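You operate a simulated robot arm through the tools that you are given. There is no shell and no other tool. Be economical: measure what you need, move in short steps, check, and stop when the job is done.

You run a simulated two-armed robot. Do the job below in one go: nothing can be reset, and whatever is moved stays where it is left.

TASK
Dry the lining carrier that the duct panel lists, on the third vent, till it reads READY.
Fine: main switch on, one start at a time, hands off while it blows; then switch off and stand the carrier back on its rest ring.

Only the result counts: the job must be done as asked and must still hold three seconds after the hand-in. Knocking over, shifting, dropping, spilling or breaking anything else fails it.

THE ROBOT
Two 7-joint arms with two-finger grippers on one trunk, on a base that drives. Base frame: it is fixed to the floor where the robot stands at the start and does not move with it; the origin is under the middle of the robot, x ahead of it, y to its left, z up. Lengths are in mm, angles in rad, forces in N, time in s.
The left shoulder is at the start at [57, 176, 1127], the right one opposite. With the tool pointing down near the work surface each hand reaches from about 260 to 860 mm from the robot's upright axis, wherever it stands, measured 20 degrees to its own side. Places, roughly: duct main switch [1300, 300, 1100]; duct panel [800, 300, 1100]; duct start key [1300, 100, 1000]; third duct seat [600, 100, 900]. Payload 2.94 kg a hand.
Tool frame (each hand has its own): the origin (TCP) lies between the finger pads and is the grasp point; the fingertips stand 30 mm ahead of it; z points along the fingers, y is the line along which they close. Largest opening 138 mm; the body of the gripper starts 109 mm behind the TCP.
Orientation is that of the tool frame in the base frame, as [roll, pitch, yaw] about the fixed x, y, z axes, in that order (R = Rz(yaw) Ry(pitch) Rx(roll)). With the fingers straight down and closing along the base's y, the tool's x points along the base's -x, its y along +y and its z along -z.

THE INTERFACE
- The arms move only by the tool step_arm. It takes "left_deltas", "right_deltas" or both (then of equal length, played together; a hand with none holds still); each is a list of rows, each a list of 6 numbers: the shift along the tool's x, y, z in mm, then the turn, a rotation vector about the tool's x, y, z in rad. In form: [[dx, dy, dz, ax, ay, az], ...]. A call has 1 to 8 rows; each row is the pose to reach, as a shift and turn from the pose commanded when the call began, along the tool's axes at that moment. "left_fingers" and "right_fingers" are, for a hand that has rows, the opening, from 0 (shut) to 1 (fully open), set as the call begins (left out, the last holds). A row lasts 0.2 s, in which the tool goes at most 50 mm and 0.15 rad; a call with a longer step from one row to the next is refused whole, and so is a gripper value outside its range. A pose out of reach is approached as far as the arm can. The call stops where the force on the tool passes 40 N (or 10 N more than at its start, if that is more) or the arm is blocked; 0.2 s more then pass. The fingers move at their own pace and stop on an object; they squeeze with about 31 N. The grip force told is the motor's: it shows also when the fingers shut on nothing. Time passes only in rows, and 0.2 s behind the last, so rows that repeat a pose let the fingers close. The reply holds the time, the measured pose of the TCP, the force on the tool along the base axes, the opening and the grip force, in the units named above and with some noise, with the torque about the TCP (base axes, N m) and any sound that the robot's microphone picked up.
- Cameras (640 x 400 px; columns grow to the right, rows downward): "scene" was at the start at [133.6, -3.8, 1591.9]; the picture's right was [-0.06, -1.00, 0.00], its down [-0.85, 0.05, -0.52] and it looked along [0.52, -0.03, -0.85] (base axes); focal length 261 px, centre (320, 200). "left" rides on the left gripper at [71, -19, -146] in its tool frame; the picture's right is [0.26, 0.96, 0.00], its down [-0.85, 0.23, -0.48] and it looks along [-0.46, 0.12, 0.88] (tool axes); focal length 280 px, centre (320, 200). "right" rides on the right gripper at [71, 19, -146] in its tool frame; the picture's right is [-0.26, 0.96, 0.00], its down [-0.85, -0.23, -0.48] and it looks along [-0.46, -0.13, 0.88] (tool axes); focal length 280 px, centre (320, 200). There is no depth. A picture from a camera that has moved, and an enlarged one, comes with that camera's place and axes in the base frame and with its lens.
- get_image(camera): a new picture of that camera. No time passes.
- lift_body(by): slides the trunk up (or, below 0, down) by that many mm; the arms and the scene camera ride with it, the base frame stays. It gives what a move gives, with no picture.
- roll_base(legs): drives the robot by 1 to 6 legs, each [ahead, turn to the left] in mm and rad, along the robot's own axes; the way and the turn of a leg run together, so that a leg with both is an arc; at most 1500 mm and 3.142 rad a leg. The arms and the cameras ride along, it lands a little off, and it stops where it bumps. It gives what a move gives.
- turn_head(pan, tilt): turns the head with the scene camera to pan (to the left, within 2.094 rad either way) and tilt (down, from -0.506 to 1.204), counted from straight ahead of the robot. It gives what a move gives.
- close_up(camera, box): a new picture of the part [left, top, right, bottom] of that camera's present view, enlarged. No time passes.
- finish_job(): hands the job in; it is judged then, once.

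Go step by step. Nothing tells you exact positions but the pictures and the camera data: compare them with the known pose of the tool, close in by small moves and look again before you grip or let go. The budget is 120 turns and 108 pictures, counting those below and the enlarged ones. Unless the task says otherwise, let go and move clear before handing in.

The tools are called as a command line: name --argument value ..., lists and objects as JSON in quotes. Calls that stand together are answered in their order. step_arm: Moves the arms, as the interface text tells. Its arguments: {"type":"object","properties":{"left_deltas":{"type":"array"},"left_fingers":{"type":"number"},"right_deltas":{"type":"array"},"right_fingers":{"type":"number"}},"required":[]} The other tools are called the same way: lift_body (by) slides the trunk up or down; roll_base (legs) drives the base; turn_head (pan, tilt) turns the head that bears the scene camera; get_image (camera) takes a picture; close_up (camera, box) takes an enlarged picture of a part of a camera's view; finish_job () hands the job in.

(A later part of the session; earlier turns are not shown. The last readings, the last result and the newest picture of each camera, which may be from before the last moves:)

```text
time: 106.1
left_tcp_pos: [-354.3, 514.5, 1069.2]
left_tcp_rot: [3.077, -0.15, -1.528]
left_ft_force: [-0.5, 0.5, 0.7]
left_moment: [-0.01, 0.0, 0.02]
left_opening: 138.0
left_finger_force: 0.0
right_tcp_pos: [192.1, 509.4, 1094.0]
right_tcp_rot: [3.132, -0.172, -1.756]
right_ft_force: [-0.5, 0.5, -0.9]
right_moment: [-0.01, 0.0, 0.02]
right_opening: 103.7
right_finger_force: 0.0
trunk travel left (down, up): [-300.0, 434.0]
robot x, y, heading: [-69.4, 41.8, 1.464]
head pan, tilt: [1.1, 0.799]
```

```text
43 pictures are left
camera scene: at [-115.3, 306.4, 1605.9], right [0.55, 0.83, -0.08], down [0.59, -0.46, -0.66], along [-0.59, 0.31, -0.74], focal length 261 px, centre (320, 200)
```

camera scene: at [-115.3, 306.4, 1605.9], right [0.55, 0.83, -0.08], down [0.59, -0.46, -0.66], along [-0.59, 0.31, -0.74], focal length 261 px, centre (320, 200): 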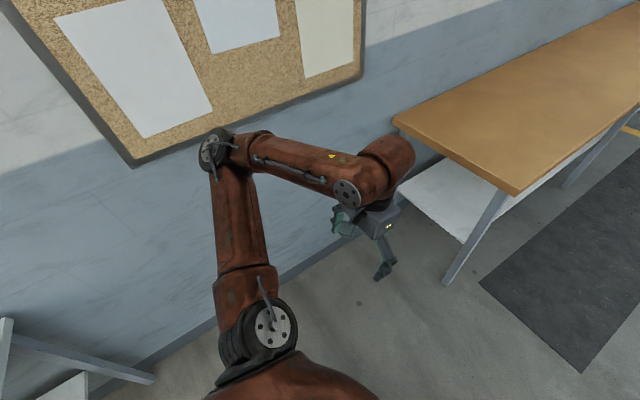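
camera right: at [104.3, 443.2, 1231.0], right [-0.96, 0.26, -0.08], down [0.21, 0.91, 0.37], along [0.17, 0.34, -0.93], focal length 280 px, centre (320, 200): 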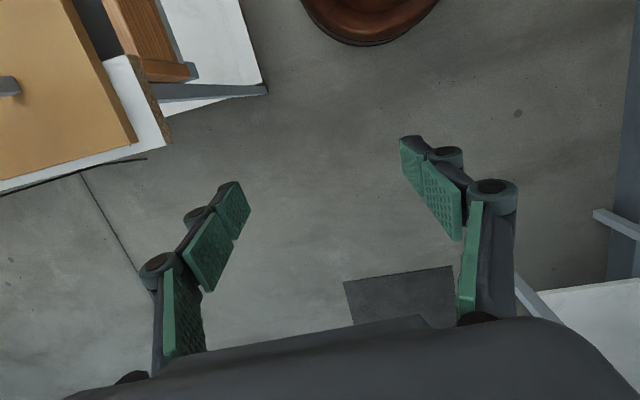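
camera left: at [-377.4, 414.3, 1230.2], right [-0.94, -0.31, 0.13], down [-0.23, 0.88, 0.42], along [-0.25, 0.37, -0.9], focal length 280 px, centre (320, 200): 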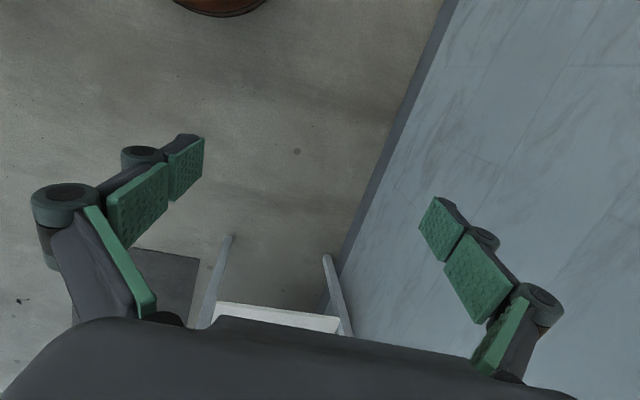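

The left elbow is against the wall and the robot is leaning. I back straight away from it.

roll_base --legs '[[-250, 0]]'

turn_head --pan -0.9 --tilt 0.7

get_image --camera "scene"

```text
time: 106.9
left_tcp_pos: [-349.5, 448.4, 1078.3]
left_tcp_rot: [-3.061, -0.212, -1.534]
left_ft_force: [4.1, 3.1, -1.9]
left_moment: [-0.35, 0.31, -0.24]
left_opening: 137.6
left_finger_force: 0.0
right_tcp_pos: [140.3, 460.5, 1167.1]
right_tcp_rot: [2.936, 0.039, -1.832]
right_ft_force: [-1.6, 1.3, -2.8]
right_moment: [-0.07, -0.14, -0.01]
right_opening: 103.5
right_finger_force: 0.0
trunk travel left (down, up): [-300.0, 434.0]
robot x, y, heading: [-66.7, 57.3, 1.588]
head pan, tilt: [1.1, 0.799]
stopped in leg 1: the robot was blocked; the commanded pose is now the measured one
```

```text
time: 108.8
left_tcp_pos: [-328.5, 485.4, 1092.6]
left_tcp_rot: [-2.935, -0.131, -1.553]
left_ft_force: [0.0, 1.8, 0.3]
left_moment: [-0.15, 0.04, -0.03]
left_opening: 137.8
left_finger_force: 0.0
right_tcp_pos: [147.4, 494.0, 1155.0]
right_tcp_rot: [2.959, 0.018, -1.796]
right_ft_force: [0.4, 0.7, -0.7]
right_moment: [-0.06, 0.02, 0.0]
right_opening: 103.5
right_finger_force: 0.0
trunk travel left (down, up): [-300.0, 434.0]
robot x, y, heading: [-66.6, 98.4, 1.642]
head pan, tilt: [-0.901, 0.7]
```

```text
42 pictures are left
camera scene: at [-20.5, 436.3, 1607.3], right [0.67, -0.73, 0.1], down [-0.47, -0.53, -0.71], along [0.57, 0.43, -0.7], focal length 261 px, centre (320, 200)
```

scene: 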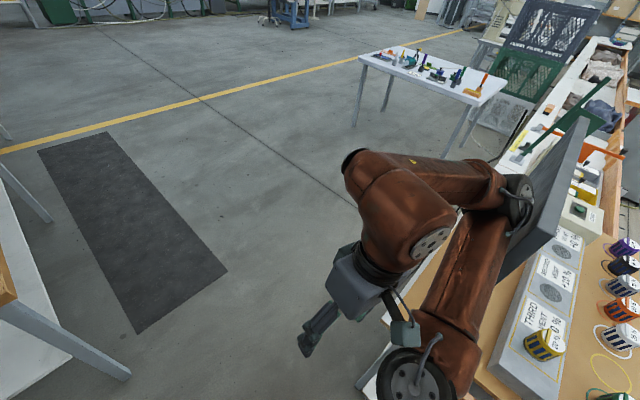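

The right elbow is behind the panel's near end and the left elbow is at the wall, since tucking the hands spreads the elbows. I stretch both hands forward over free floor to draw the elbows in, away from panel and wall.

step_arm --right_deltas '[[-35, 8, 0, 0, 0, 0], [-70, 16, 0, 0, 0, 0], [-105, 24, 0, 0, 0, 0], [-140, 32, 0, 0, 0, 0], [-175, 40, 0, 0, 0, 0], [-210, 48, 0, 0, 0, 0], [-245, 56, 0, 0, 0, 0], [-280, 64, 0, 0, 0, 0]]' --left_deltas '[[-35, -8, -4, 0, 0, 0], [-70, -16, -8, 0, 0, 0], [-105, -24, -12, 0, 0, 0], [-140, -32, -16, 0, 0, 0], [-175, -40, -20, 0, 0, 0], [-210, -48, -24, 0, 0, 0], [-245, -56, -28, 0, 0, 0], [-280, -64, -32, 0, 0, 0]]'

get_image --camera "scene"

```text
time: 109.1
left_tcp_pos: [-380.4, 462.2, 1053.5]
left_tcp_rot: [-2.868, -0.443, -1.435]
left_ft_force: [2.6, 4.0, 0.9]
left_moment: [-0.31, 0.27, -0.37]
left_opening: 137.7
left_finger_force: 0.0
right_tcp_pos: [107.7, 535.5, 1130.8]
right_tcp_rot: [3.003, 0.005, -1.578]
right_ft_force: [-10.8, 70.9, 20.5]
right_moment: [-2.48, -1.76, 3.62]
right_opening: 105.8
right_finger_force: 0.1
trunk travel left (down, up): [-300.0, 434.0]
robot x, y, heading: [-44.9, 104.1, 1.838]
head pan, tilt: [-0.901, 0.7]
stopped in row 1 (left hand): the arm was blocked; the commanded pose is now the measured one
```

```text
41 pictures are left
camera scene: at [-84.0, 546.3, 1592.4], right [0.8, -0.58, 0.15], down [-0.35, -0.66, -0.67], along [0.48, 0.49, -0.73], focal length 261 px, centre (320, 200)
```

scene: 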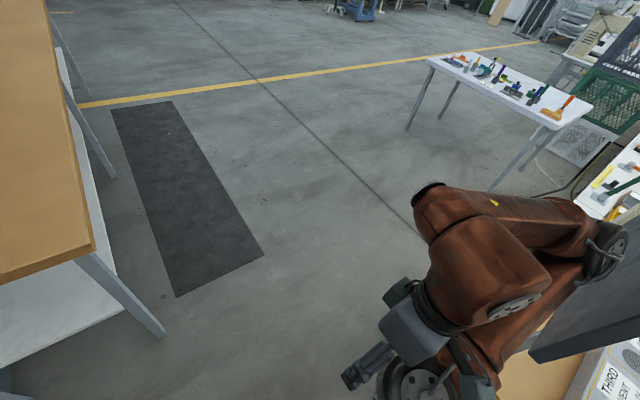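

The right upper arm is wedged at the panel's end and the left at the wall. Raising the trunk should take the right arm above the panel's top, so I lift the body.

lift_body --by 120

get_image --camera "scene"

```text
time: 109.4
left_tcp_pos: [-436.7, 375.5, 1033.8]
left_tcp_rot: [-2.801, -0.59, -1.333]
left_ft_force: [-3.1, 2.7, -4.5]
left_moment: [-0.49, -0.62, -0.1]
left_opening: 138.3
left_finger_force: 0.0
right_tcp_pos: [55.7, 608.3, 1138.0]
right_tcp_rot: [3.134, 0.232, -1.529]
right_ft_force: [-71.2, 157.7, -30.9]
right_moment: [-5.03, 0.38, 2.93]
right_opening: 125.3
right_finger_force: 15.4
trunk travel left (down, up): [-300.0, 434.0]
robot x, y, heading: [-16.9, 166.1, 2.108]
head pan, tilt: [-0.901, 0.7]
stopped: the force on the tool passed its limit at 158 N (the readings are from after the stop); the commanded pose is now the measured one
```

```text
40 pictures are left
camera scene: at [-190.3, 563.2, 1593.6], right [0.93, -0.34, 0.15], down [-0.15, -0.72, -0.68], along [0.34, 0.61, -0.72], focal length 261 px, centre (320, 200)
```

scene: 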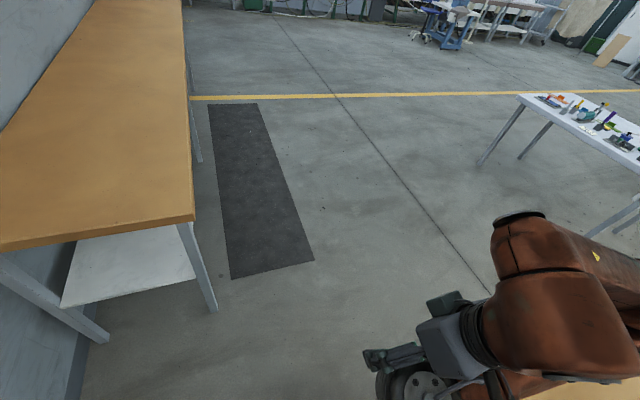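

The right gripper is pressed against its own shoulder. I move the right hand away from it, outward over free floor.

step_arm --right_deltas '[[-30, 0, 0, 0, 0, 0], [-60, 0, 5, 0, 0, 0], [-90, 0, 10, 0, 0, 0], [-120, 0, 15, 0, 0, 0], [-150, 0, 20, 0, 0, 0], [-180, 0, 25, 0, 0, 0], [-200, 0, 30, 0, 0, 0]]'

get_image --camera "scene"

```text
time: 109.6
left_tcp_pos: [-379.2, 278.9, 1064.1]
left_tcp_rot: [-2.813, -0.348, -1.244]
left_ft_force: [0.2, -3.6, 1.6]
left_moment: [0.46, 0.06, 0.2]
left_opening: 137.9
left_finger_force: 0.6
right_tcp_pos: [91.9, 583.1, 1197.5]
right_tcp_rot: [2.955, 0.711, -1.652]
right_ft_force: [-15.1, 106.5, 127.9]
right_moment: [-2.42, -7.47, 4.1]
right_opening: 94.7
right_finger_force: 0.1
trunk travel left (down, up): [-300.0, 434.0]
robot x, y, heading: [-40.0, 234.2, 2.332]
head pan, tilt: [-0.901, 0.7]
stopped in row 1 (right hand): the force on the tool passed its limit at 188 N (the readings are from after the stop); the commanded pose is now the measured one
```

```text
39 pictures are left
camera scene: at [-149.2, 442.8, 1615.5], right [0.99, -0.14, 0.05], down [-0.06, -0.67, -0.74], along [0.13, 0.73, -0.67], focal length 261 px, centre (320, 200)
```

scene: 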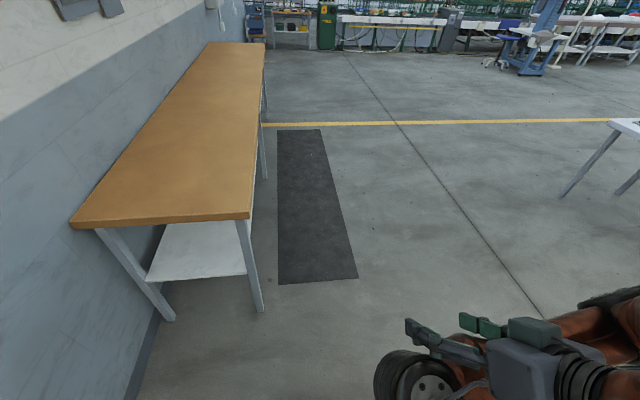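

The lean is shrinking; I let it settle a moment by turning the head to view the right side.

turn_head --pan -1.2 --tilt 0.9

get_image --camera "scene"

```text
time: 110.4
left_tcp_pos: [-348.6, 226.0, 1061.2]
left_tcp_rot: [-2.821, -0.351, -1.269]
left_ft_force: [0.0, 1.7, -0.2]
left_moment: [-0.18, 0.05, -0.06]
left_opening: 138.1
left_finger_force: 0.1
right_tcp_pos: [139.5, 472.3, 1179.1]
right_tcp_rot: [3.072, 0.479, -1.528]
right_ft_force: [-13.7, 92.3, 100.0]
right_moment: [-3.72, -8.18, 5.26]
right_opening: 130.2
right_finger_force: 16.4
trunk travel left (down, up): [-300.0, 434.0]
robot x, y, heading: [-8.7, 196.7, 2.193]
head pan, tilt: [-1.201, 0.901]
```

```text
38 pictures are left
camera scene: at [-32.0, 317.1, 1600.8], right [0.84, -0.55, 0.01], down [-0.42, -0.65, -0.63], along [0.35, 0.52, -0.78], focal length 261 px, centre (320, 200)
```

scene: 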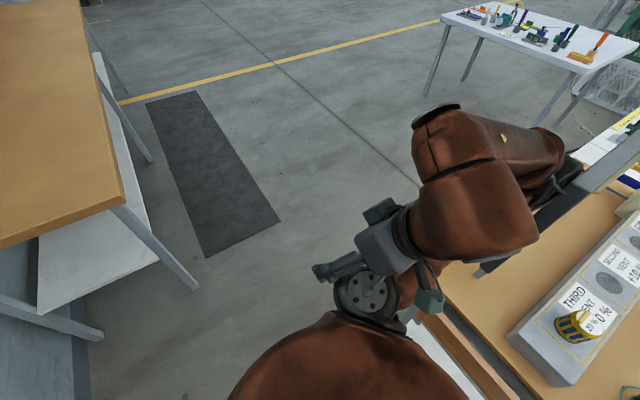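

The carrier is still on the vent. I pull the right hand up and forward off the shoulder in small steps.

step_arm --right_deltas '[[-8, 0, -8, 0, 0, 0], [-20, 0, -20, 0, 0, 0], [-40, 0, -40, 0, 0, 0], [-65, 0, -60, 0, 0, 0], [-95, 0, -75, 0, 0, 0], [-125, 0, -85, 0, 0, 0], [-160, 0, -85, 0, 0, 0], [-190, 0, -85, 0, 0, 0]]'

get_image --camera "scene"

```text
time: 110.8
left_tcp_pos: [-330.2, 234.3, 1068.6]
left_tcp_rot: [-2.85, -0.352, -1.262]
left_ft_force: [0.6, 0.6, 1.6]
left_moment: [-0.18, 0.11, -0.12]
left_opening: 137.5
left_finger_force: 0.1
right_tcp_pos: [164.1, 480.9, 1176.9]
right_tcp_rot: [3.049, 0.473, -1.55]
right_ft_force: [-2.8, 54.8, 62.0]
right_moment: [-2.22, -4.79, 3.12]
right_opening: 121.4
right_finger_force: 9.4
right hand out of reach, approached as far as the arm can: row 1
trunk travel left (down, up): [-300.0, 434.0]
robot x, y, heading: [-5.3, 197.2, 2.184]
head pan, tilt: [-1.201, 0.901]
stopped in row 1 (left hand): the arm was blocked; the commanded pose is now the measured one
```

```text
37 pictures are left
camera scene: at [0.6, 328.6, 1599.6], right [0.83, -0.56, 0.0], down [-0.44, -0.65, -0.62], along [0.34, 0.51, -0.79], focal length 261 px, centre (320, 200)
```

scene: 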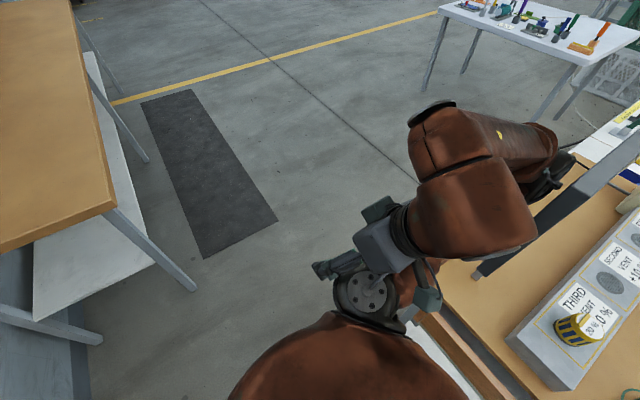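

The right elbow seems to be the only outside contact (panel end), and the hand presses on the shoulder. Driving forward along the present heading leads away from the panel, so I do that.

roll_base --legs '[[300, 0]]'

get_image --camera "scene"

```text
time: 111.5
left_tcp_pos: [-338.5, 235.5, 1065.0]
left_tcp_rot: [-2.844, -0.347, -1.271]
left_ft_force: [-0.6, 0.5, -0.2]
left_moment: [0.01, -0.04, 0.02]
left_opening: 138.0
left_finger_force: 0.1
right_tcp_pos: [155.5, 479.9, 1176.4]
right_tcp_rot: [3.061, 0.472, -1.547]
right_ft_force: [-0.1, 0.3, 0.9]
right_moment: [-0.04, -0.04, 0.01]
right_opening: 105.5
right_finger_force: 0.1
trunk travel left (down, up): [-300.0, 434.0]
robot x, y, heading: [-10.6, 200.5, 2.185]
head pan, tilt: [-1.201, 0.901]
stopped in leg 1: the robot was blocked; the commanded pose is now the measured one
```

```text
36 pictures are left
camera scene: at [-14.9, 324.6, 1599.7], right [0.83, -0.56, 0.0], down [-0.43, -0.65, -0.62], along [0.35, 0.52, -0.78], focal length 261 px, centre (320, 200)
```

scene: 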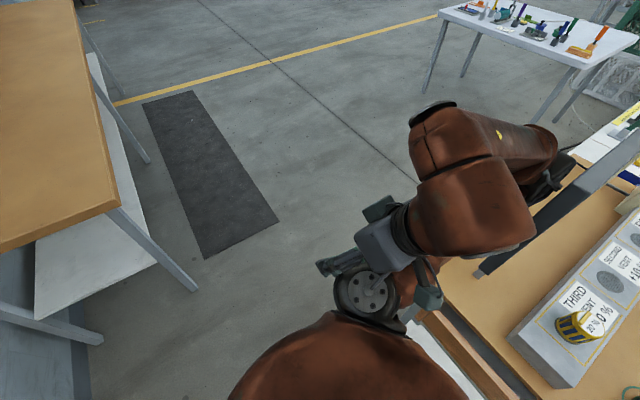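

Forces are now near zero and the robot stands upright again. I try moving the right hand outward in small steps.

step_arm --right_deltas '[[-5, 0, -5, 0, 0, 0], [-15, 0, -12, 0, 0, 0], [-30, 0, -20, 0, 0, 0], [-50, 0, -25, 0, 0, 0], [-75, 0, -30, 0, 0, 0], [-105, 0, -30, 0, 0, 0], [-135, 0, -30, 0, 0, 0], [-165, 0, -30, 0, 0, 0]]'

get_image --camera "scene"

```text
time: 113.3
left_tcp_pos: [-337.1, 235.4, 1065.3]
left_tcp_rot: [-2.842, -0.349, -1.265]
left_ft_force: [-0.7, 0.5, 0.4]
left_moment: [-0.02, 0.02, 0.01]
left_opening: 138.0
left_finger_force: 0.1
right_tcp_pos: [157.5, 616.1, 1276.7]
right_tcp_rot: [3.061, 0.471, -1.545]
right_ft_force: [-0.5, 0.0, 1.0]
right_moment: [-0.02, -0.01, 0.0]
right_opening: 103.3
right_finger_force: 0.2
trunk travel left (down, up): [-300.0, 434.0]
robot x, y, heading: [-6.9, 202.4, 2.18]
head pan, tilt: [-1.201, 0.901]
```

```text
35 pictures are left
camera scene: at [-12.8, 325.6, 1599.6], right [0.83, -0.56, 0.0], down [-0.44, -0.65, -0.62], along [0.35, 0.52, -0.78], focal length 261 px, centre (320, 200)
```

scene: 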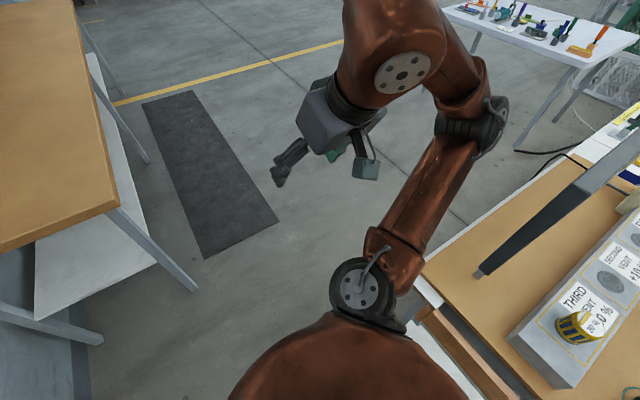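

The right arm is free of the panel. I turn left away from the panel, move off toward the free floor, and come round to face the table again.

roll_base --legs '[[0, 0.96], [230, 0], [0, 1.571], [200, 0]]'

turn_head --pan 1.3 --tilt 0.5

get_image --camera "scene"

```text
time: 122.5
left_tcp_pos: [17.0, -210.9, 1065.0]
left_tcp_rot: [-2.843, -0.349, 1.273]
left_ft_force: [0.7, -0.1, -0.3]
left_moment: [0.05, 0.0, -0.01]
left_opening: 138.0
left_finger_force: 0.1
right_tcp_pos: [-606.1, -244.4, 1276.8]
right_tcp_rot: [3.06, 0.472, 0.995]
right_ft_force: [-0.5, -0.6, -0.4]
right_moment: [0.06, -0.01, 0.01]
right_opening: 103.3
right_finger_force: 0.0
trunk travel left (down, up): [-300.0, 434.0]
robot x, y, heading: [-234.6, 6.7, -1.56]
head pan, tilt: [-1.201, 0.901]
```

```text
time: 124.8
left_tcp_pos: [15.6, -208.4, 1064.3]
left_tcp_rot: [-2.844, -0.346, 1.271]
left_ft_force: [-0.3, -0.4, 0.6]
left_moment: [0.01, 0.01, 0.02]
left_opening: 137.7
left_finger_force: 0.0
right_tcp_pos: [-605.9, -241.8, 1276.7]
right_tcp_rot: [3.06, 0.472, 0.989]
right_ft_force: [0.1, -0.3, 0.1]
right_moment: [0.01, 0.0, 0.01]
right_opening: 103.4
right_finger_force: 0.0
trunk travel left (down, up): [-300.0, 434.0]
robot x, y, heading: [-231.4, 4.3, -1.566]
head pan, tilt: [1.3, 0.499]
```

```text
34 pictures are left
camera scene: at [-145.0, -95.5, 1633.6], right [-0.26, -0.97, 0.0], down [-0.46, 0.12, -0.88], along [0.85, -0.23, -0.48], focal length 261 px, centre (320, 200)
```

scene: 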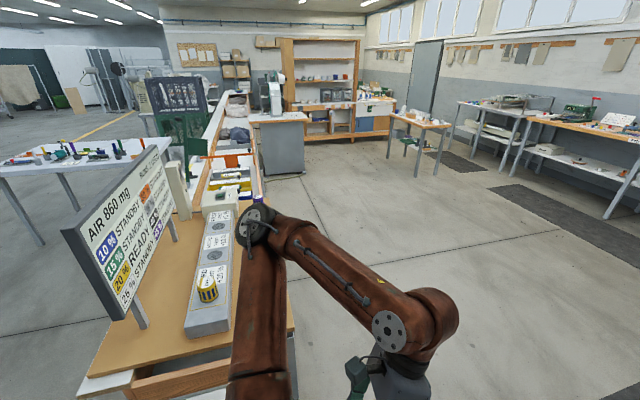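

The table, panel and carrier look undisturbed. I finish the turn to face the table at a distance.

roll_base --legs '[[0, 1.566]]'

turn_head --pan 0.1 --tilt 0.6

get_image --camera "scene"

```text
time: 128.8
left_tcp_pos: [-0.5, 237.6, 1065.4]
left_tcp_rot: [-2.842, -0.347, 2.77]
left_ft_force: [0.5, -0.1, -0.5]
left_moment: [-0.02, 0.02, 0.01]
left_opening: 138.0
left_finger_force: 0.1
right_tcp_pos: [-14.2, -385.5, 1277.1]
right_tcp_rot: [3.06, 0.472, 2.489]
right_ft_force: [-0.2, 0.1, -0.2]
right_moment: [0.0, -0.01, 0.03]
right_opening: 103.4
right_finger_force: 0.1
trunk travel left (down, up): [-300.0, 434.0]
robot x, y, heading: [-232.9, 5.6, -0.069]
head pan, tilt: [1.3, 0.499]
```

```text
time: 130.2
left_tcp_pos: [1.6, 237.1, 1065.5]
left_tcp_rot: [-2.843, -0.347, 2.768]
left_ft_force: [0.2, 0.6, 0.2]
left_moment: [-0.02, 0.02, 0.04]
left_opening: 138.2
left_finger_force: 0.1
right_tcp_pos: [-12.6, -386.1, 1276.5]
right_tcp_rot: [3.06, 0.471, 2.488]
right_ft_force: [-0.9, 0.6, -0.2]
right_moment: [0.01, -0.01, -0.01]
right_opening: 103.5
right_finger_force: 0.0
trunk travel left (down, up): [-300.0, 434.0]
robot x, y, heading: [-231.2, 9.3, -0.066]
head pan, tilt: [0.099, 0.6]
```

```text
33 pictures are left
camera scene: at [-69.4, 1.9, 1624.5], right [0.03, -1.0, 0.0], down [-0.56, -0.02, -0.83], along [0.82, 0.03, -0.56], focal length 261 px, centre (320, 200)
```

scene: 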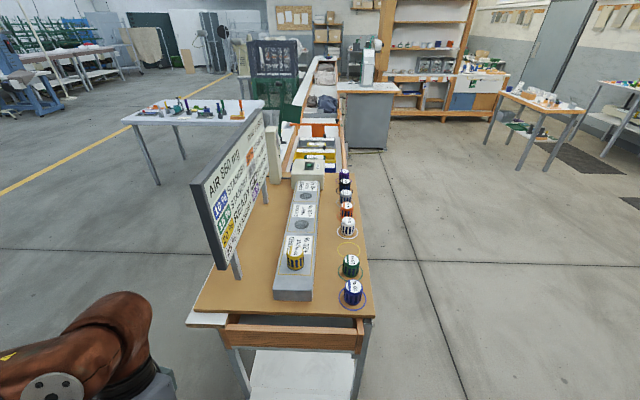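

Everything still stands in place. I bring both hands back to straight-down poses before approaching.

step_arm --right_deltas '[[5, 31, 19, -0.0096, 0.06, -0.078], [9, 62, 39, -0.0191, 0.12, -0.155], [14, 93, 58, -0.0287, 0.18, -0.233], [18, 124, 77, -0.038, 0.24, -0.311], [23, 155, 96, -0.048, 0.3, -0.389], [28, 186, 116, -0.057, 0.36, -0.466], [32, 217, 135, -0.067, 0.42, -0.544], [37, 248, 154, -0.0765, 0.479, -0.622]]' --left_deltas '[[-3, 8, -12, -0.028, -0.049, -0.039], [-6, 17, -24, -0.057, -0.099, -0.079], [-9, 25, -36, -0.085, -0.148, -0.118], [-12, 34, -48, -0.113, -0.198, -0.158], [-15, 42, -60, -0.142, -0.247, -0.197], [-18, 51, -73, -0.17, -0.296, -0.236], [-21, 60, -85, -0.199, -0.346, -0.276], [-24, 68, -97, -0.227, -0.395, -0.315]]'

get_image --camera "scene"

```text
time: 132.0
left_tcp_pos: [81.1, 305.7, 1124.2]
left_tcp_rot: [3.141, -0.002, 3.141]
left_ft_force: [0.3, -0.2, -0.6]
left_moment: [0.01, 0.05, 0.05]
left_opening: 138.0
left_finger_force: 0.1
right_tcp_pos: [169.6, -196.3, 1142.8]
right_tcp_rot: [3.139, -0.001, -3.14]
right_ft_force: [0.9, 0.1, -0.4]
right_moment: [0.01, 0.05, 0.02]
right_opening: 103.7
right_finger_force: 0.1
trunk travel left (down, up): [-300.0, 434.0]
robot x, y, heading: [-235.6, 8.7, -0.07]
head pan, tilt: [0.099, 0.6]
```

```text
32 pictures are left
camera scene: at [-66.1, 1.7, 1623.9], right [0.03, -1.0, 0.0], down [-0.57, -0.02, -0.82], along [0.82, 0.03, -0.57], focal length 261 px, centre (320, 200)
```

scene: 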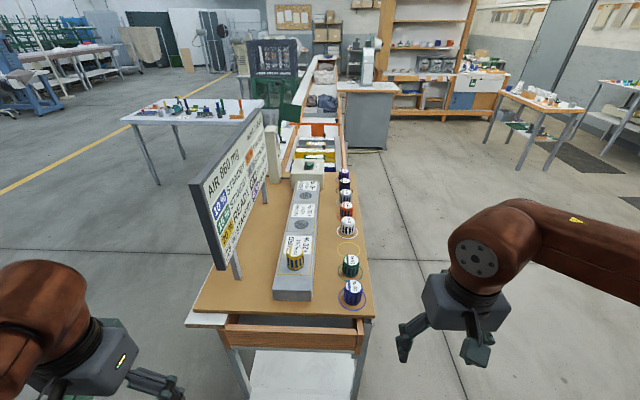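

Both hands are straight. I drive ahead to the original stance.

roll_base --legs '[[230, 0.066]]'

turn_head --pan 0.2 --tilt 0.75

get_image --camera "scene"

```text
time: 133.7
left_tcp_pos: [288.4, 319.0, 1125.1]
left_tcp_rot: [-3.141, -0.003, -3.076]
left_ft_force: [0.3, 0.3, 0.0]
left_moment: [-0.01, 0.06, -0.01]
left_opening: 138.0
left_finger_force: 0.0
right_tcp_pos: [406.8, -176.5, 1143.3]
right_tcp_rot: [-3.141, 0.002, -3.074]
right_ft_force: [1.0, -0.7, -0.7]
right_moment: [-0.03, 0.05, 0.01]
right_opening: 103.3
right_finger_force: 0.0
trunk travel left (down, up): [-300.0, 434.0]
robot x, y, heading: [-5.3, -0.5, -0.003]
head pan, tilt: [0.099, 0.6]
```

```text
time: 134.4
left_tcp_pos: [285.0, 318.8, 1126.0]
left_tcp_rot: [3.142, -0.001, -3.073]
left_ft_force: [-0.7, -0.2, 1.0]
left_moment: [0.0, -0.02, 0.03]
left_opening: 138.1
left_finger_force: 0.0
right_tcp_pos: [405.4, -176.4, 1143.9]
right_tcp_rot: [3.141, 0.003, -3.075]
right_ft_force: [-0.6, -0.9, 0.2]
right_moment: [0.0, 0.02, 0.02]
right_opening: 103.6
right_finger_force: 0.1
trunk travel left (down, up): [-300.0, 434.0]
robot x, y, heading: [-6.0, -2.2, -0.0]
head pan, tilt: [0.201, 0.75]
```

```text
31 pictures are left
camera scene: at [149.8, 13.0, 1611.7], right [0.2, -0.98, 0.0], down [-0.67, -0.14, -0.73], along [0.72, 0.15, -0.68], focal length 261 px, centre (320, 200)
```

scene: 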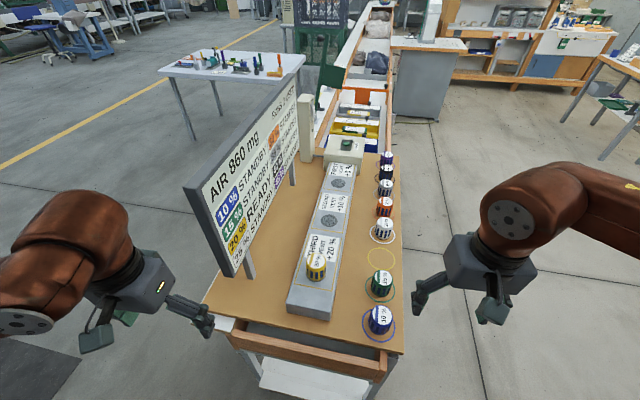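

Robot is back in place, nothing shifted. I take the right hand over the carrier on the third vent.

step_arm --right_deltas '[[-22.6, 34.5, 0, 0, 0, 0.01], [-45, 69, 0, 0, 0, 0.02], [-68, 103, 0, 0, 0, 0.03], [-90, 138, 0, 0, 0, 0.04], [-113, 172, 0, 0, 0, 0.05], [-135.6, 206.7, 0, 0, 0, 0.06], [-158, 241, 0, 0, 0, 0.067], [-180.8, 275.6, 0, 0, 0, 0.067]]'

get_image --camera "right"

```text
time: 136.2
left_tcp_pos: [285.2, 319.3, 1125.5]
left_tcp_rot: [3.141, -0.001, -3.075]
left_ft_force: [-0.2, -0.4, -0.1]
left_moment: [0.02, 0.01, -0.03]
left_opening: 137.7
left_finger_force: 0.1
right_tcp_pos: [431.0, -149.0, 1135.3]
right_tcp_rot: [3.141, 0.002, -3.134]
right_ft_force: [-0.3, -0.4, 0.2]
right_moment: [0.03, 0.03, -0.02]
right_opening: 103.5
right_finger_force: 0.0
right hand out of reach, approached as far as the arm can: row 1, 2, 3, 4, 5, 6, 7, 8
trunk travel left (down, up): [-300.0, 434.0]
robot x, y, heading: [-5.3, -4.2, -0.004]
head pan, tilt: [0.201, 0.75]
```

```text
30 pictures are left
camera right: at [359.1, -129.7, 1279.9], right [0.25, 0.97, 0.0], down [0.85, -0.22, 0.48], along [0.46, -0.12, -0.88], focal length 280 px, centre (320, 200)
```

right: 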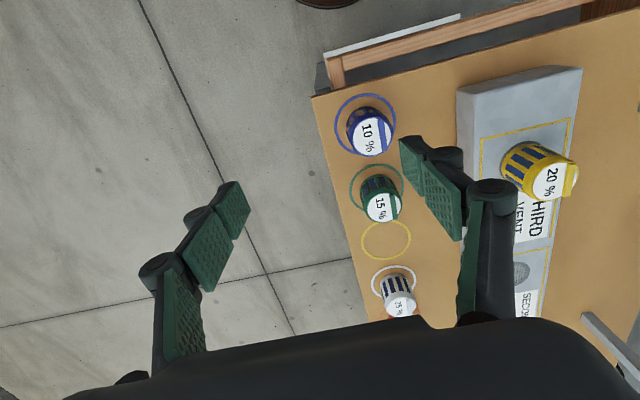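

turn_head --pan -0.5 --tilt 0.9

get_image --camera "scene"

```text
time: 137.3
left_tcp_pos: [284.7, 319.0, 1125.5]
left_tcp_rot: [3.141, 0.0, -3.073]
left_ft_force: [-0.5, -0.2, 0.8]
left_moment: [0.02, 0.01, -0.01]
left_opening: 138.0
left_finger_force: 0.1
right_tcp_pos: [430.3, -148.3, 1133.9]
right_tcp_rot: [3.139, 0.001, -3.132]
right_ft_force: [0.1, -0.4, 0.0]
right_moment: [-0.03, 0.03, -0.02]
right_opening: 103.5
right_finger_force: 0.1
trunk travel left (down, up): [-300.0, 434.0]
robot x, y, heading: [-7.6, -2.1, -0.001]
head pan, tilt: [-0.499, 0.901]
```

```text
29 pictures are left
camera scene: at [135.4, -39.5, 1599.7], right [-0.48, -0.88, 0.0], down [-0.69, 0.37, -0.62], along [0.55, -0.3, -0.78], focal length 261 px, centre (320, 200)
```

scene: 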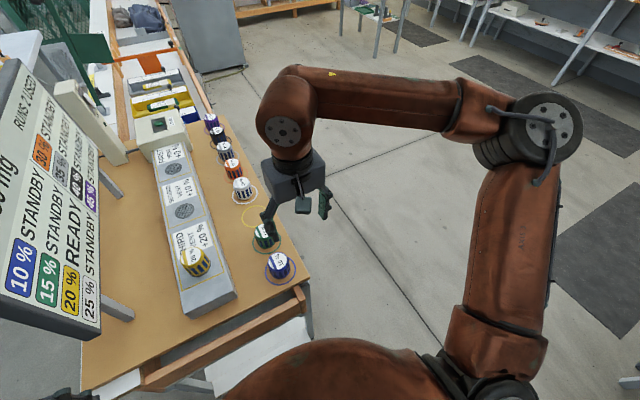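

The right arm got into an awkward elbow posture. I bring the hand back out to the side, to the original ready pose, to unwind it.

step_arm --right_deltas '[[0, -30, 5, 0, 0, 0], [0, -60, 10, 0, 0, 0], [0, -90, 15, 0, 0, 0], [0, -120, 20, 0, 0, 0], [-10, -150, 30, 0, 0, 0], [-20, -150, 50, 0, 0, 0], [-40, -150, 70, 0, 0, 0], [-60, -150, 70, 0, 0, 0]]'

get_image --camera "scene"

```text
time: 139.1
left_tcp_pos: [285.5, 319.7, 1124.8]
left_tcp_rot: [-3.14, 0.0, -3.076]
left_ft_force: [0.1, 0.3, -0.3]
left_moment: [-0.04, -0.01, 0.01]
left_opening: 138.1
left_finger_force: 0.0
right_tcp_pos: [494.8, -297.7, 1053.3]
right_tcp_rot: [3.141, 0.002, 3.141]
right_ft_force: [0.6, 0.4, -0.6]
right_moment: [0.01, 0.01, -0.01]
right_opening: 103.4
right_finger_force: 0.2
trunk travel left (down, up): [-300.0, 434.0]
robot x, y, heading: [-3.7, -1.8, 0.0]
head pan, tilt: [-0.499, 0.901]
```

```text
28 pictures are left
camera scene: at [135.6, -39.1, 1599.7], right [-0.48, -0.88, 0.0], down [-0.69, 0.37, -0.62], along [0.55, -0.3, -0.78], focal length 261 px, centre (320, 200)
```

scene: 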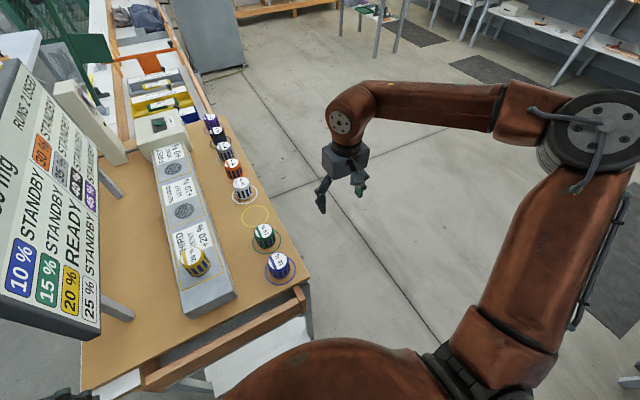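

step_arm --right_deltas '[[-40, 0, -10, 0, 0, 0], [-80, 0, -20, 0, 0, 0], [-120, 0, -30, 0, 0, 0], [-160, 0, -40, 0, 0, 0], [-190, 30, -50, 0, 0, 0], [-190, 70, -50, 0, 0, 0], [-190, 110, -50, 0, 0, 0], [-190, 150, -50, 0, 0, 0]]'

get_image --camera "scene"

```text
time: 140.9
left_tcp_pos: [285.2, 320.1, 1125.6]
left_tcp_rot: [-3.142, 0.0, -3.075]
left_ft_force: [-0.4, -0.9, 0.1]
left_moment: [-0.04, 0.01, 0.01]
left_opening: 137.8
left_finger_force: 0.1
right_tcp_pos: [583.0, -270.3, 1064.0]
right_tcp_rot: [-3.139, 0.001, 3.141]
right_ft_force: [-0.2, 0.7, 0.0]
right_moment: [-0.04, 0.01, -0.02]
right_opening: 103.3
right_finger_force: 0.0
right hand out of reach, approached as far as the arm can: row 3, 4, 5, 6, 7, 8
trunk travel left (down, up): [-300.0, 434.0]
robot x, y, heading: [-5.7, -4.3, -0.001]
head pan, tilt: [-0.499, 0.901]
```

```text
27 pictures are left
camera scene: at [135.2, -37.7, 1599.8], right [-0.48, -0.88, 0.0], down [-0.69, 0.37, -0.62], along [0.55, -0.3, -0.78], focal length 261 px, centre (320, 200)
```

scene: 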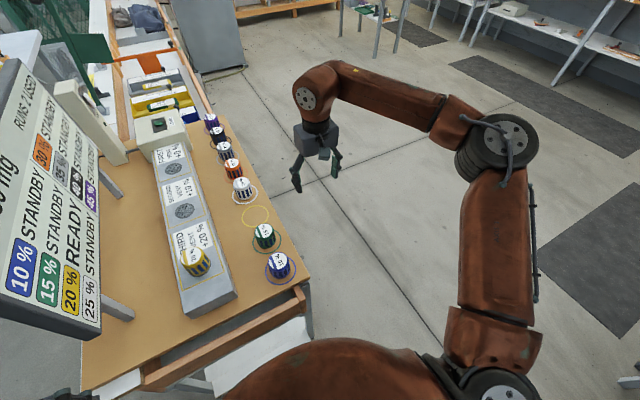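

The right arm is stuck at a joint limit on this side. I will use the left hand instead, from a stance shifted right so its forearm stays clear of the panel.

roll_base --legs '[[-200, 0], [0, -1.571], [320, 0], [0, 1.571]]'

turn_head --pan 0.3 --tilt 0.75

get_image --camera "scene"

```text
time: 149.7
left_tcp_pos: [178.8, -473.0, 1128.8]
left_tcp_rot: [3.129, -0.001, 2.045]
left_ft_force: [-0.6, 0.2, -0.4]
left_moment: [0.07, -0.13, 0.01]
left_opening: 137.9
left_finger_force: 0.1
right_tcp_pos: [-296.4, -996.6, 1082.5]
right_tcp_rot: [-3.011, 0.04, 1.89]
right_ft_force: [-1.4, -0.3, -0.4]
right_moment: [0.02, -0.11, 0.0]
right_opening: 103.5
right_finger_force: 0.2
trunk travel left (down, up): [-300.0, 434.0]
robot x, y, heading: [-226.3, -328.3, -1.194]
head pan, tilt: [-0.499, 0.901]
stopped in leg 4: the force on the tool passed its limit at 107 N (the readings are from after the stop); the commanded pose is now the measured one
```

```text
time: 150.9
left_tcp_pos: [183.4, -472.5, 1127.5]
left_tcp_rot: [3.133, 0.0, 2.045]
left_ft_force: [0.3, 0.5, 0.1]
left_moment: [-0.01, 0.04, 0.01]
left_opening: 138.1
left_finger_force: 0.1
right_tcp_pos: [-290.1, -995.5, 1083.2]
right_tcp_rot: [-3.005, 0.04, 1.889]
right_ft_force: [-0.2, 0.2, -0.8]
right_moment: [-0.02, 0.03, 0.02]
right_opening: 103.3
right_finger_force: 0.0
trunk travel left (down, up): [-300.0, 434.0]
robot x, y, heading: [-226.2, -330.7, -1.188]
head pan, tilt: [0.3, 0.75]
```

```text
26 pictures are left
camera scene: at [-143.5, -465.5, 1611.6], right [-0.78, -0.63, 0.0], down [-0.43, 0.53, -0.73], along [0.46, -0.57, -0.68], focal length 261 px, centre (320, 200)
```

scene: 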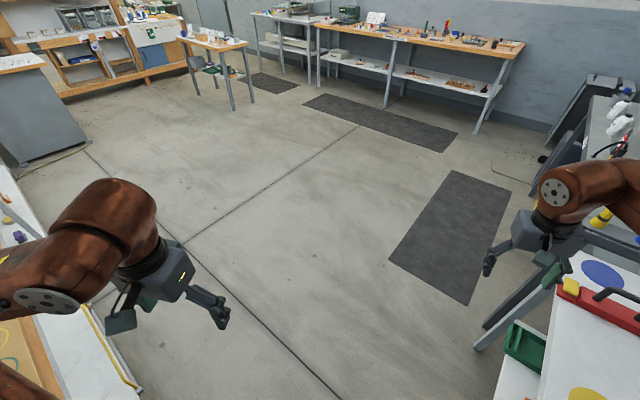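

The right hand touched something near another bench. I look closely before moving on.

close_up --camera "scene" --box '[460, 60, 640, 400]'

get_image --camera "right"

turn_head --pan -0.7 --tilt 0.7

get_image --camera "scene"

```text
1.18 times, centred on (550, 230) of scene
camera zoom: at [-143.5, -465.5, 1611.6], right [-0.78, -0.63, 0.0], down [-0.43, 0.53, -0.73], along [0.46, -0.57, -0.68], focal length 307 px, centre (49, 165)
```

zoom: 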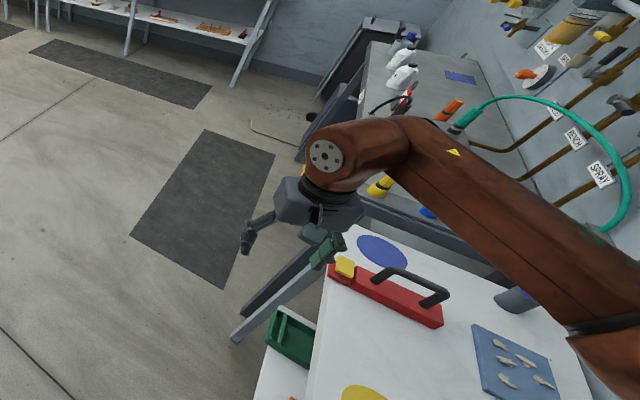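

```text
24 pictures are left
camera right: at [-277.4, -910.3, 1222.1], right [0.99, 0.05, -0.12], down [0.1, -0.84, 0.54], along [-0.08, -0.55, -0.83], focal length 280 px, centre (320, 200)
```

right: 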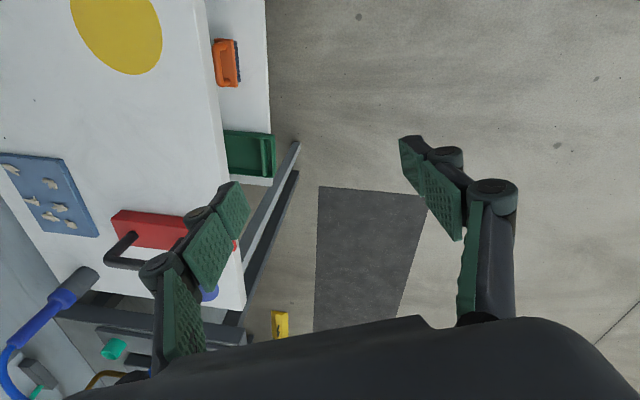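

```text
time: 152.1
left_tcp_pos: [182.7, -472.2, 1127.8]
left_tcp_rot: [3.132, 0.0, 2.046]
left_ft_force: [0.7, -0.1, -1.0]
left_moment: [0.0, 0.01, -0.01]
left_opening: 137.9
left_finger_force: 0.1
right_tcp_pos: [-291.3, -995.2, 1083.4]
right_tcp_rot: [-3.005, 0.041, 1.89]
right_ft_force: [0.7, 0.3, 0.1]
right_moment: [0.0, 0.0, 0.03]
right_opening: 103.5
right_finger_force: 0.1
trunk travel left (down, up): [-300.0, 434.0]
robot x, y, heading: [-222.3, -329.4, -1.187]
head pan, tilt: [-0.7, 0.7]
```

```text
23 pictures are left
camera scene: at [-222.9, -482.1, 1615.9], right [-0.95, 0.31, 0.0], down [0.2, 0.61, -0.76], along [-0.24, -0.73, -0.64], focal length 261 px, centre (320, 200)
```

scene: 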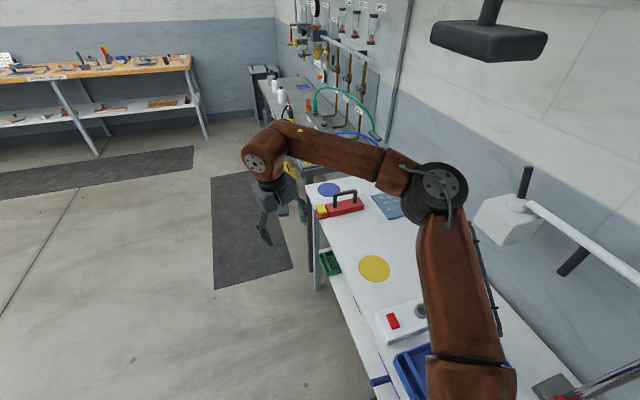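

The forearm only hovers over that bench; its items look untouched and forces are zero. Turning left leads the arm away from the bench, so I complete the turn.

roll_base --legs '[[0, 0.6], [0, 0.587]]'

turn_head --pan 0.3 --tilt 0.65

get_image --camera "scene"

```text
time: 155.8
left_tcp_pos: [57.4, -4.2, 1127.0]
left_tcp_rot: [3.132, 0.0, -3.045]
left_ft_force: [0.2, -0.2, 0.7]
left_moment: [-0.02, 0.02, -0.01]
left_opening: 138.1
left_finger_force: 0.0
right_tcp_pos: [370.4, -636.8, 1082.5]
right_tcp_rot: [-3.005, 0.039, 3.085]
right_ft_force: [0.2, 0.5, -0.1]
right_moment: [-0.06, 0.03, 0.03]
right_opening: 103.6
right_finger_force: 0.0
trunk travel left (down, up): [-300.0, 434.0]
robot x, y, heading: [-225.1, -330.5, 0.009]
head pan, tilt: [-0.7, 0.7]
```

```text
time: 157.1
left_tcp_pos: [57.8, -4.6, 1127.1]
left_tcp_rot: [3.134, 0.0, -3.044]
left_ft_force: [-0.1, 0.3, 0.4]
left_moment: [0.01, 0.02, 0.03]
left_opening: 138.2
left_finger_force: 0.0
right_tcp_pos: [370.0, -636.4, 1082.8]
right_tcp_rot: [-3.007, 0.04, 3.086]
right_ft_force: [-0.2, -0.4, -0.3]
right_moment: [0.0, -0.02, -0.01]
right_opening: 103.5
right_finger_force: 0.0
trunk travel left (down, up): [-300.0, 434.0]
robot x, y, heading: [-224.1, -330.7, 0.003]
head pan, tilt: [0.3, 0.649]
```

```text
22 pictures are left
camera scene: at [-66.0, -304.5, 1620.2], right [0.3, -0.95, 0.0], down [-0.58, -0.18, -0.8], along [0.76, 0.24, -0.6], focal length 261 px, centre (320, 200)
```

scene: 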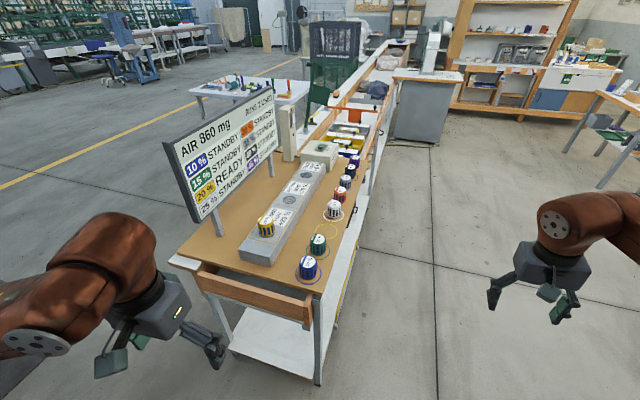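

All clear now. I drive ahead beside the table and straighten the left hand toward the vent.

roll_base --legs '[[240, 0]]'

step_arm --left_deltas '[[-30, 8, 0, 0.001, 0, 0.016], [-60, 16, 0, 0.002, 0, 0.032], [-90, 24, 0, 0.003, 0, 0.048], [-120, 32, 0, 0.004, 0, 0.064], [-150, 40, 0, 0.006, 0, 0.08], [-180, 40, 0, 0.008, 0, 0.097]]' --left_fingers 0.75

get_image --camera "scene"

```text
time: 158.8
left_tcp_pos: [291.0, -4.1, 1126.9]
left_tcp_rot: [3.133, -0.002, -3.046]
left_ft_force: [0.9, 0.5, -0.9]
left_moment: [0.0, 0.03, -0.01]
left_opening: 137.9
left_finger_force: 0.1
right_tcp_pos: [602.6, -637.7, 1083.0]
right_tcp_rot: [-3.006, 0.04, 3.083]
right_ft_force: [1.1, -0.5, -0.7]
right_moment: [-0.02, 0.06, 0.0]
right_opening: 103.7
right_finger_force: 0.1
trunk travel left (down, up): [-300.0, 434.0]
robot x, y, heading: [8.7, -331.2, 0.004]
head pan, tilt: [0.3, 0.649]
```

```text
time: 160.2
left_tcp_pos: [466.8, 51.3, 1126.3]
left_tcp_rot: [3.139, -0.002, 3.139]
left_ft_force: [0.0, -0.3, -0.4]
left_moment: [0.04, 0.03, 0.02]
left_opening: 103.5
left_finger_force: 0.0
right_tcp_pos: [602.3, -637.9, 1082.2]
right_tcp_rot: [-3.005, 0.041, 3.083]
right_ft_force: [0.2, -0.7, -0.9]
right_moment: [-0.02, 0.02, 0.0]
right_opening: 103.6
right_finger_force: 0.0
trunk travel left (down, up): [-300.0, 434.0]
robot x, y, heading: [5.1, -330.7, -0.005]
head pan, tilt: [0.3, 0.649]
```

```text
21 pictures are left
camera scene: at [167.0, -304.9, 1620.0], right [0.3, -0.95, 0.0], down [-0.58, -0.18, -0.8], along [0.76, 0.24, -0.61], focal length 261 px, centre (320, 200)
```

scene: 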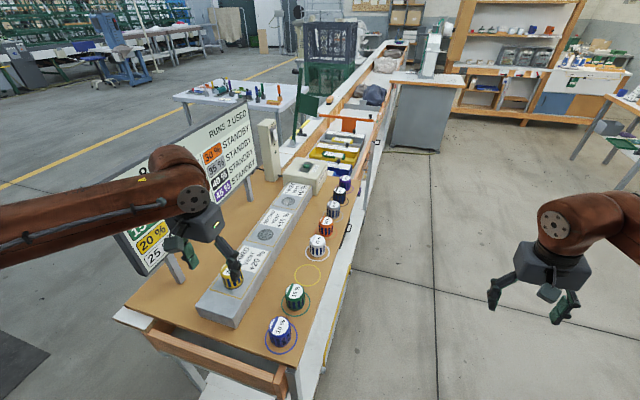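

The left forearm would come too near the panel from here. A stance on the right side facing the table is clearly safer (as before), so I retract both hands and drive there with small turns.

step_arm --left_deltas '[[30, -5, 0, 0, 0, 0], [60, -10, 0, 0, 0, 0], [90, -15, 0, 0, 0, 0], [120, -20, 0, 0, 0, 0], [150, -25, 0, 0, 0, 0], [170, -30, 0, 0, 0, 0]]' --right_deltas '[[20, 0, -10, 0, 0, 0], [40, 0, -20, 0, 0, 0], [60, 0, -30, 0, 0, 0], [80, 0, -40, 0, 0, 0], [110, 0, -50, 0, 0, 0], [140, 0, -60, 0, 0, 0]]'

roll_base --legs '[[0, -0.5], [800, 0]]'

get_image --camera "scene"

```text
time: 161.6
left_tcp_pos: [293.9, 23.4, 1128.5]
left_tcp_rot: [3.138, -0.003, 3.139]
left_ft_force: [-0.6, -0.1, -0.1]
left_moment: [0.0, 0.02, -0.04]
left_opening: 103.3
left_finger_force: 0.2
right_tcp_pos: [457.4, -619.8, 1138.0]
right_tcp_rot: [-3.006, 0.039, 3.083]
right_ft_force: [-0.1, -0.1, 0.2]
right_moment: [-0.02, 0.01, 0.02]
right_opening: 103.5
right_finger_force: 0.0
trunk travel left (down, up): [-300.0, 434.0]
robot x, y, heading: [9.1, -329.0, 0.002]
head pan, tilt: [0.3, 0.649]
```

```text
time: 167.4
left_tcp_pos: [1158.4, -532.9, 1128.5]
left_tcp_rot: [3.139, -0.002, 2.659]
left_ft_force: [-0.1, -0.5, 1.0]
left_moment: [0.02, 0.03, 0.03]
left_opening: 103.3
left_finger_force: 0.1
right_tcp_pos: [1005.6, -1177.0, 1135.9]
right_tcp_rot: [-3.006, 0.039, 2.601]
right_ft_force: [-0.1, 0.7, 0.0]
right_moment: [-0.04, 0.02, 0.02]
right_opening: 103.6
right_finger_force: 0.0
trunk travel left (down, up): [-300.0, 434.0]
robot x, y, heading: [740.8, -709.6, -0.481]
head pan, tilt: [0.3, 0.649]
```

```text
20 pictures are left
camera scene: at [893.4, -762.3, 1620.1], right [-0.18, -0.98, 0.0], down [-0.6, 0.11, -0.8], along [0.78, -0.14, -0.61], focal length 261 px, centre (320, 200)
```

scene: 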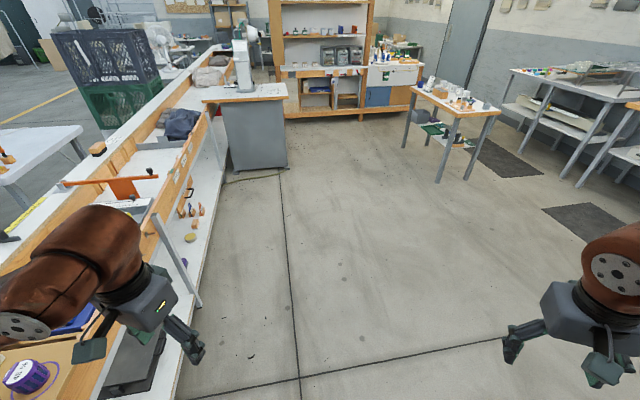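

Clear. I turn to face the table and approach.

roll_base --legs '[[0, 2.052], [170, 0]]'

turn_head --pan 0.2 --tilt 0.8

get_image --camera "scene"

```text
time: 173.8
left_tcp_pos: [384.3, -251.6, 1128.2]
left_tcp_rot: [3.14, -0.001, -1.562]
left_ft_force: [-0.2, 0.1, -0.3]
left_moment: [-0.01, 0.01, 0.01]
left_opening: 103.4
left_finger_force: 0.1
right_tcp_pos: [1023.2, -84.3, 1136.6]
right_tcp_rot: [-3.004, 0.039, -1.62]
right_ft_force: [0.3, 0.3, -0.1]
right_moment: [-0.04, -0.01, -0.01]
right_opening: 103.5
right_finger_force: 0.1
trunk travel left (down, up): [-300.0, 434.0]
robot x, y, heading: [738.8, -534.3, 1.585]
head pan, tilt: [0.3, 0.649]
```

```text
time: 174.5
left_tcp_pos: [383.0, -253.4, 1127.8]
left_tcp_rot: [3.14, -0.001, -1.563]
left_ft_force: [-0.8, 0.1, -0.3]
left_moment: [0.01, 0.01, 0.0]
left_opening: 103.7
left_finger_force: 0.0
right_tcp_pos: [1023.0, -84.9, 1137.9]
right_tcp_rot: [-3.006, 0.04, -1.621]
right_ft_force: [0.4, 0.1, 0.1]
right_moment: [0.02, 0.01, 0.0]
right_opening: 103.5
right_finger_force: 0.1
trunk travel left (down, up): [-300.0, 434.0]
robot x, y, heading: [738.8, -536.2, 1.582]
head pan, tilt: [0.201, 0.799]
```

```text
19 pictures are left
camera scene: at [719.0, -383.4, 1607.7], right [0.98, 0.21, 0.0], down [0.15, -0.7, -0.7], along [-0.15, 0.68, -0.72], focal length 261 px, centre (320, 200)
```

scene: 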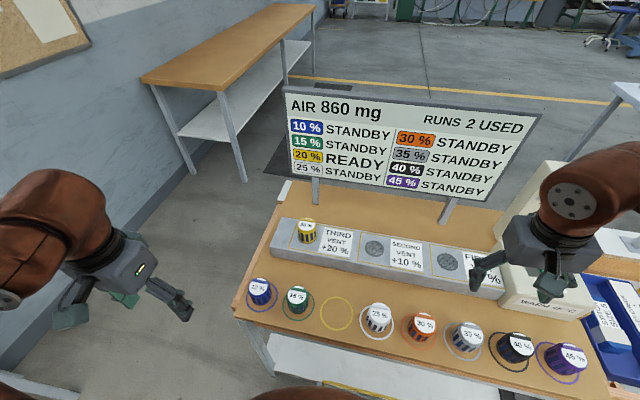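

Everything is intact and READY shows. I move the left hand toward a spot just short of the carrier on the vent.

step_arm --left_deltas '[[-40, -22.5, 0, 0, 0, 0], [-80, -45, 0, 0, 0, 0], [-120, -67, 0, 0, 0, 0], [-160, -90, 0, 0, 0, 0], [-201, -112, 0, 0, 0, 0], [-241, -135, 0, 0, 0, 0], [-281, -157, 0, 0, 0, 0], [-321.6, -179.6, 0, 0, 0, 0]]' --left_fingers 0.75

get_image --camera "left"

get_image --camera "scene"

```text
time: 176.3
left_tcp_pos: [521.7, -3.9, 1130.4]
left_tcp_rot: [3.14, 0.003, -1.562]
left_ft_force: [1.0, 0.8, 0.2]
left_moment: [0.0, 0.04, -0.02]
left_opening: 103.4
left_finger_force: 0.1
left hand out of reach, approached as far as the arm can: row 7, 8
right_tcp_pos: [1024.2, -83.7, 1138.0]
right_tcp_rot: [-3.007, 0.041, -1.618]
right_ft_force: [-0.1, -0.1, 0.4]
right_moment: [0.0, 0.01, -0.04]
right_opening: 103.7
right_finger_force: 0.1
trunk travel left (down, up): [-300.0, 434.0]
robot x, y, heading: [739.6, -540.9, 1.581]
head pan, tilt: [0.201, 0.799]
```

```text
18 pictures are left
camera left: at [540.4, -74.2, 1275.6], right [-0.96, -0.27, 0.0], down [-0.24, 0.85, 0.48], along [-0.13, 0.46, -0.88], focal length 280 px, centre (320, 200)
```

left: 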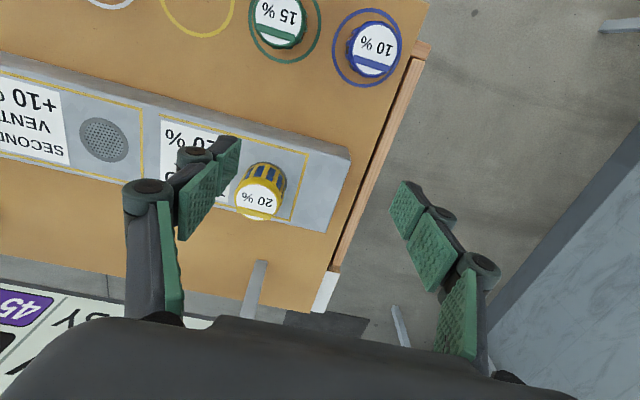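

```text
17 pictures are left
camera scene: at [720.1, -383.6, 1607.8], right [0.98, 0.21, 0.0], down [0.15, -0.7, -0.7], along [-0.15, 0.68, -0.72], focal length 261 px, centre (320, 200)
```

scene: 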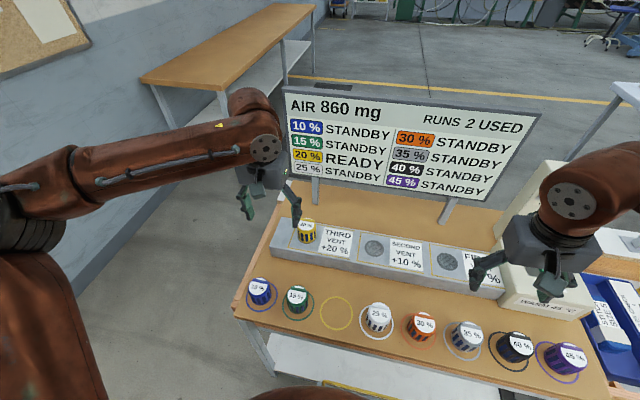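

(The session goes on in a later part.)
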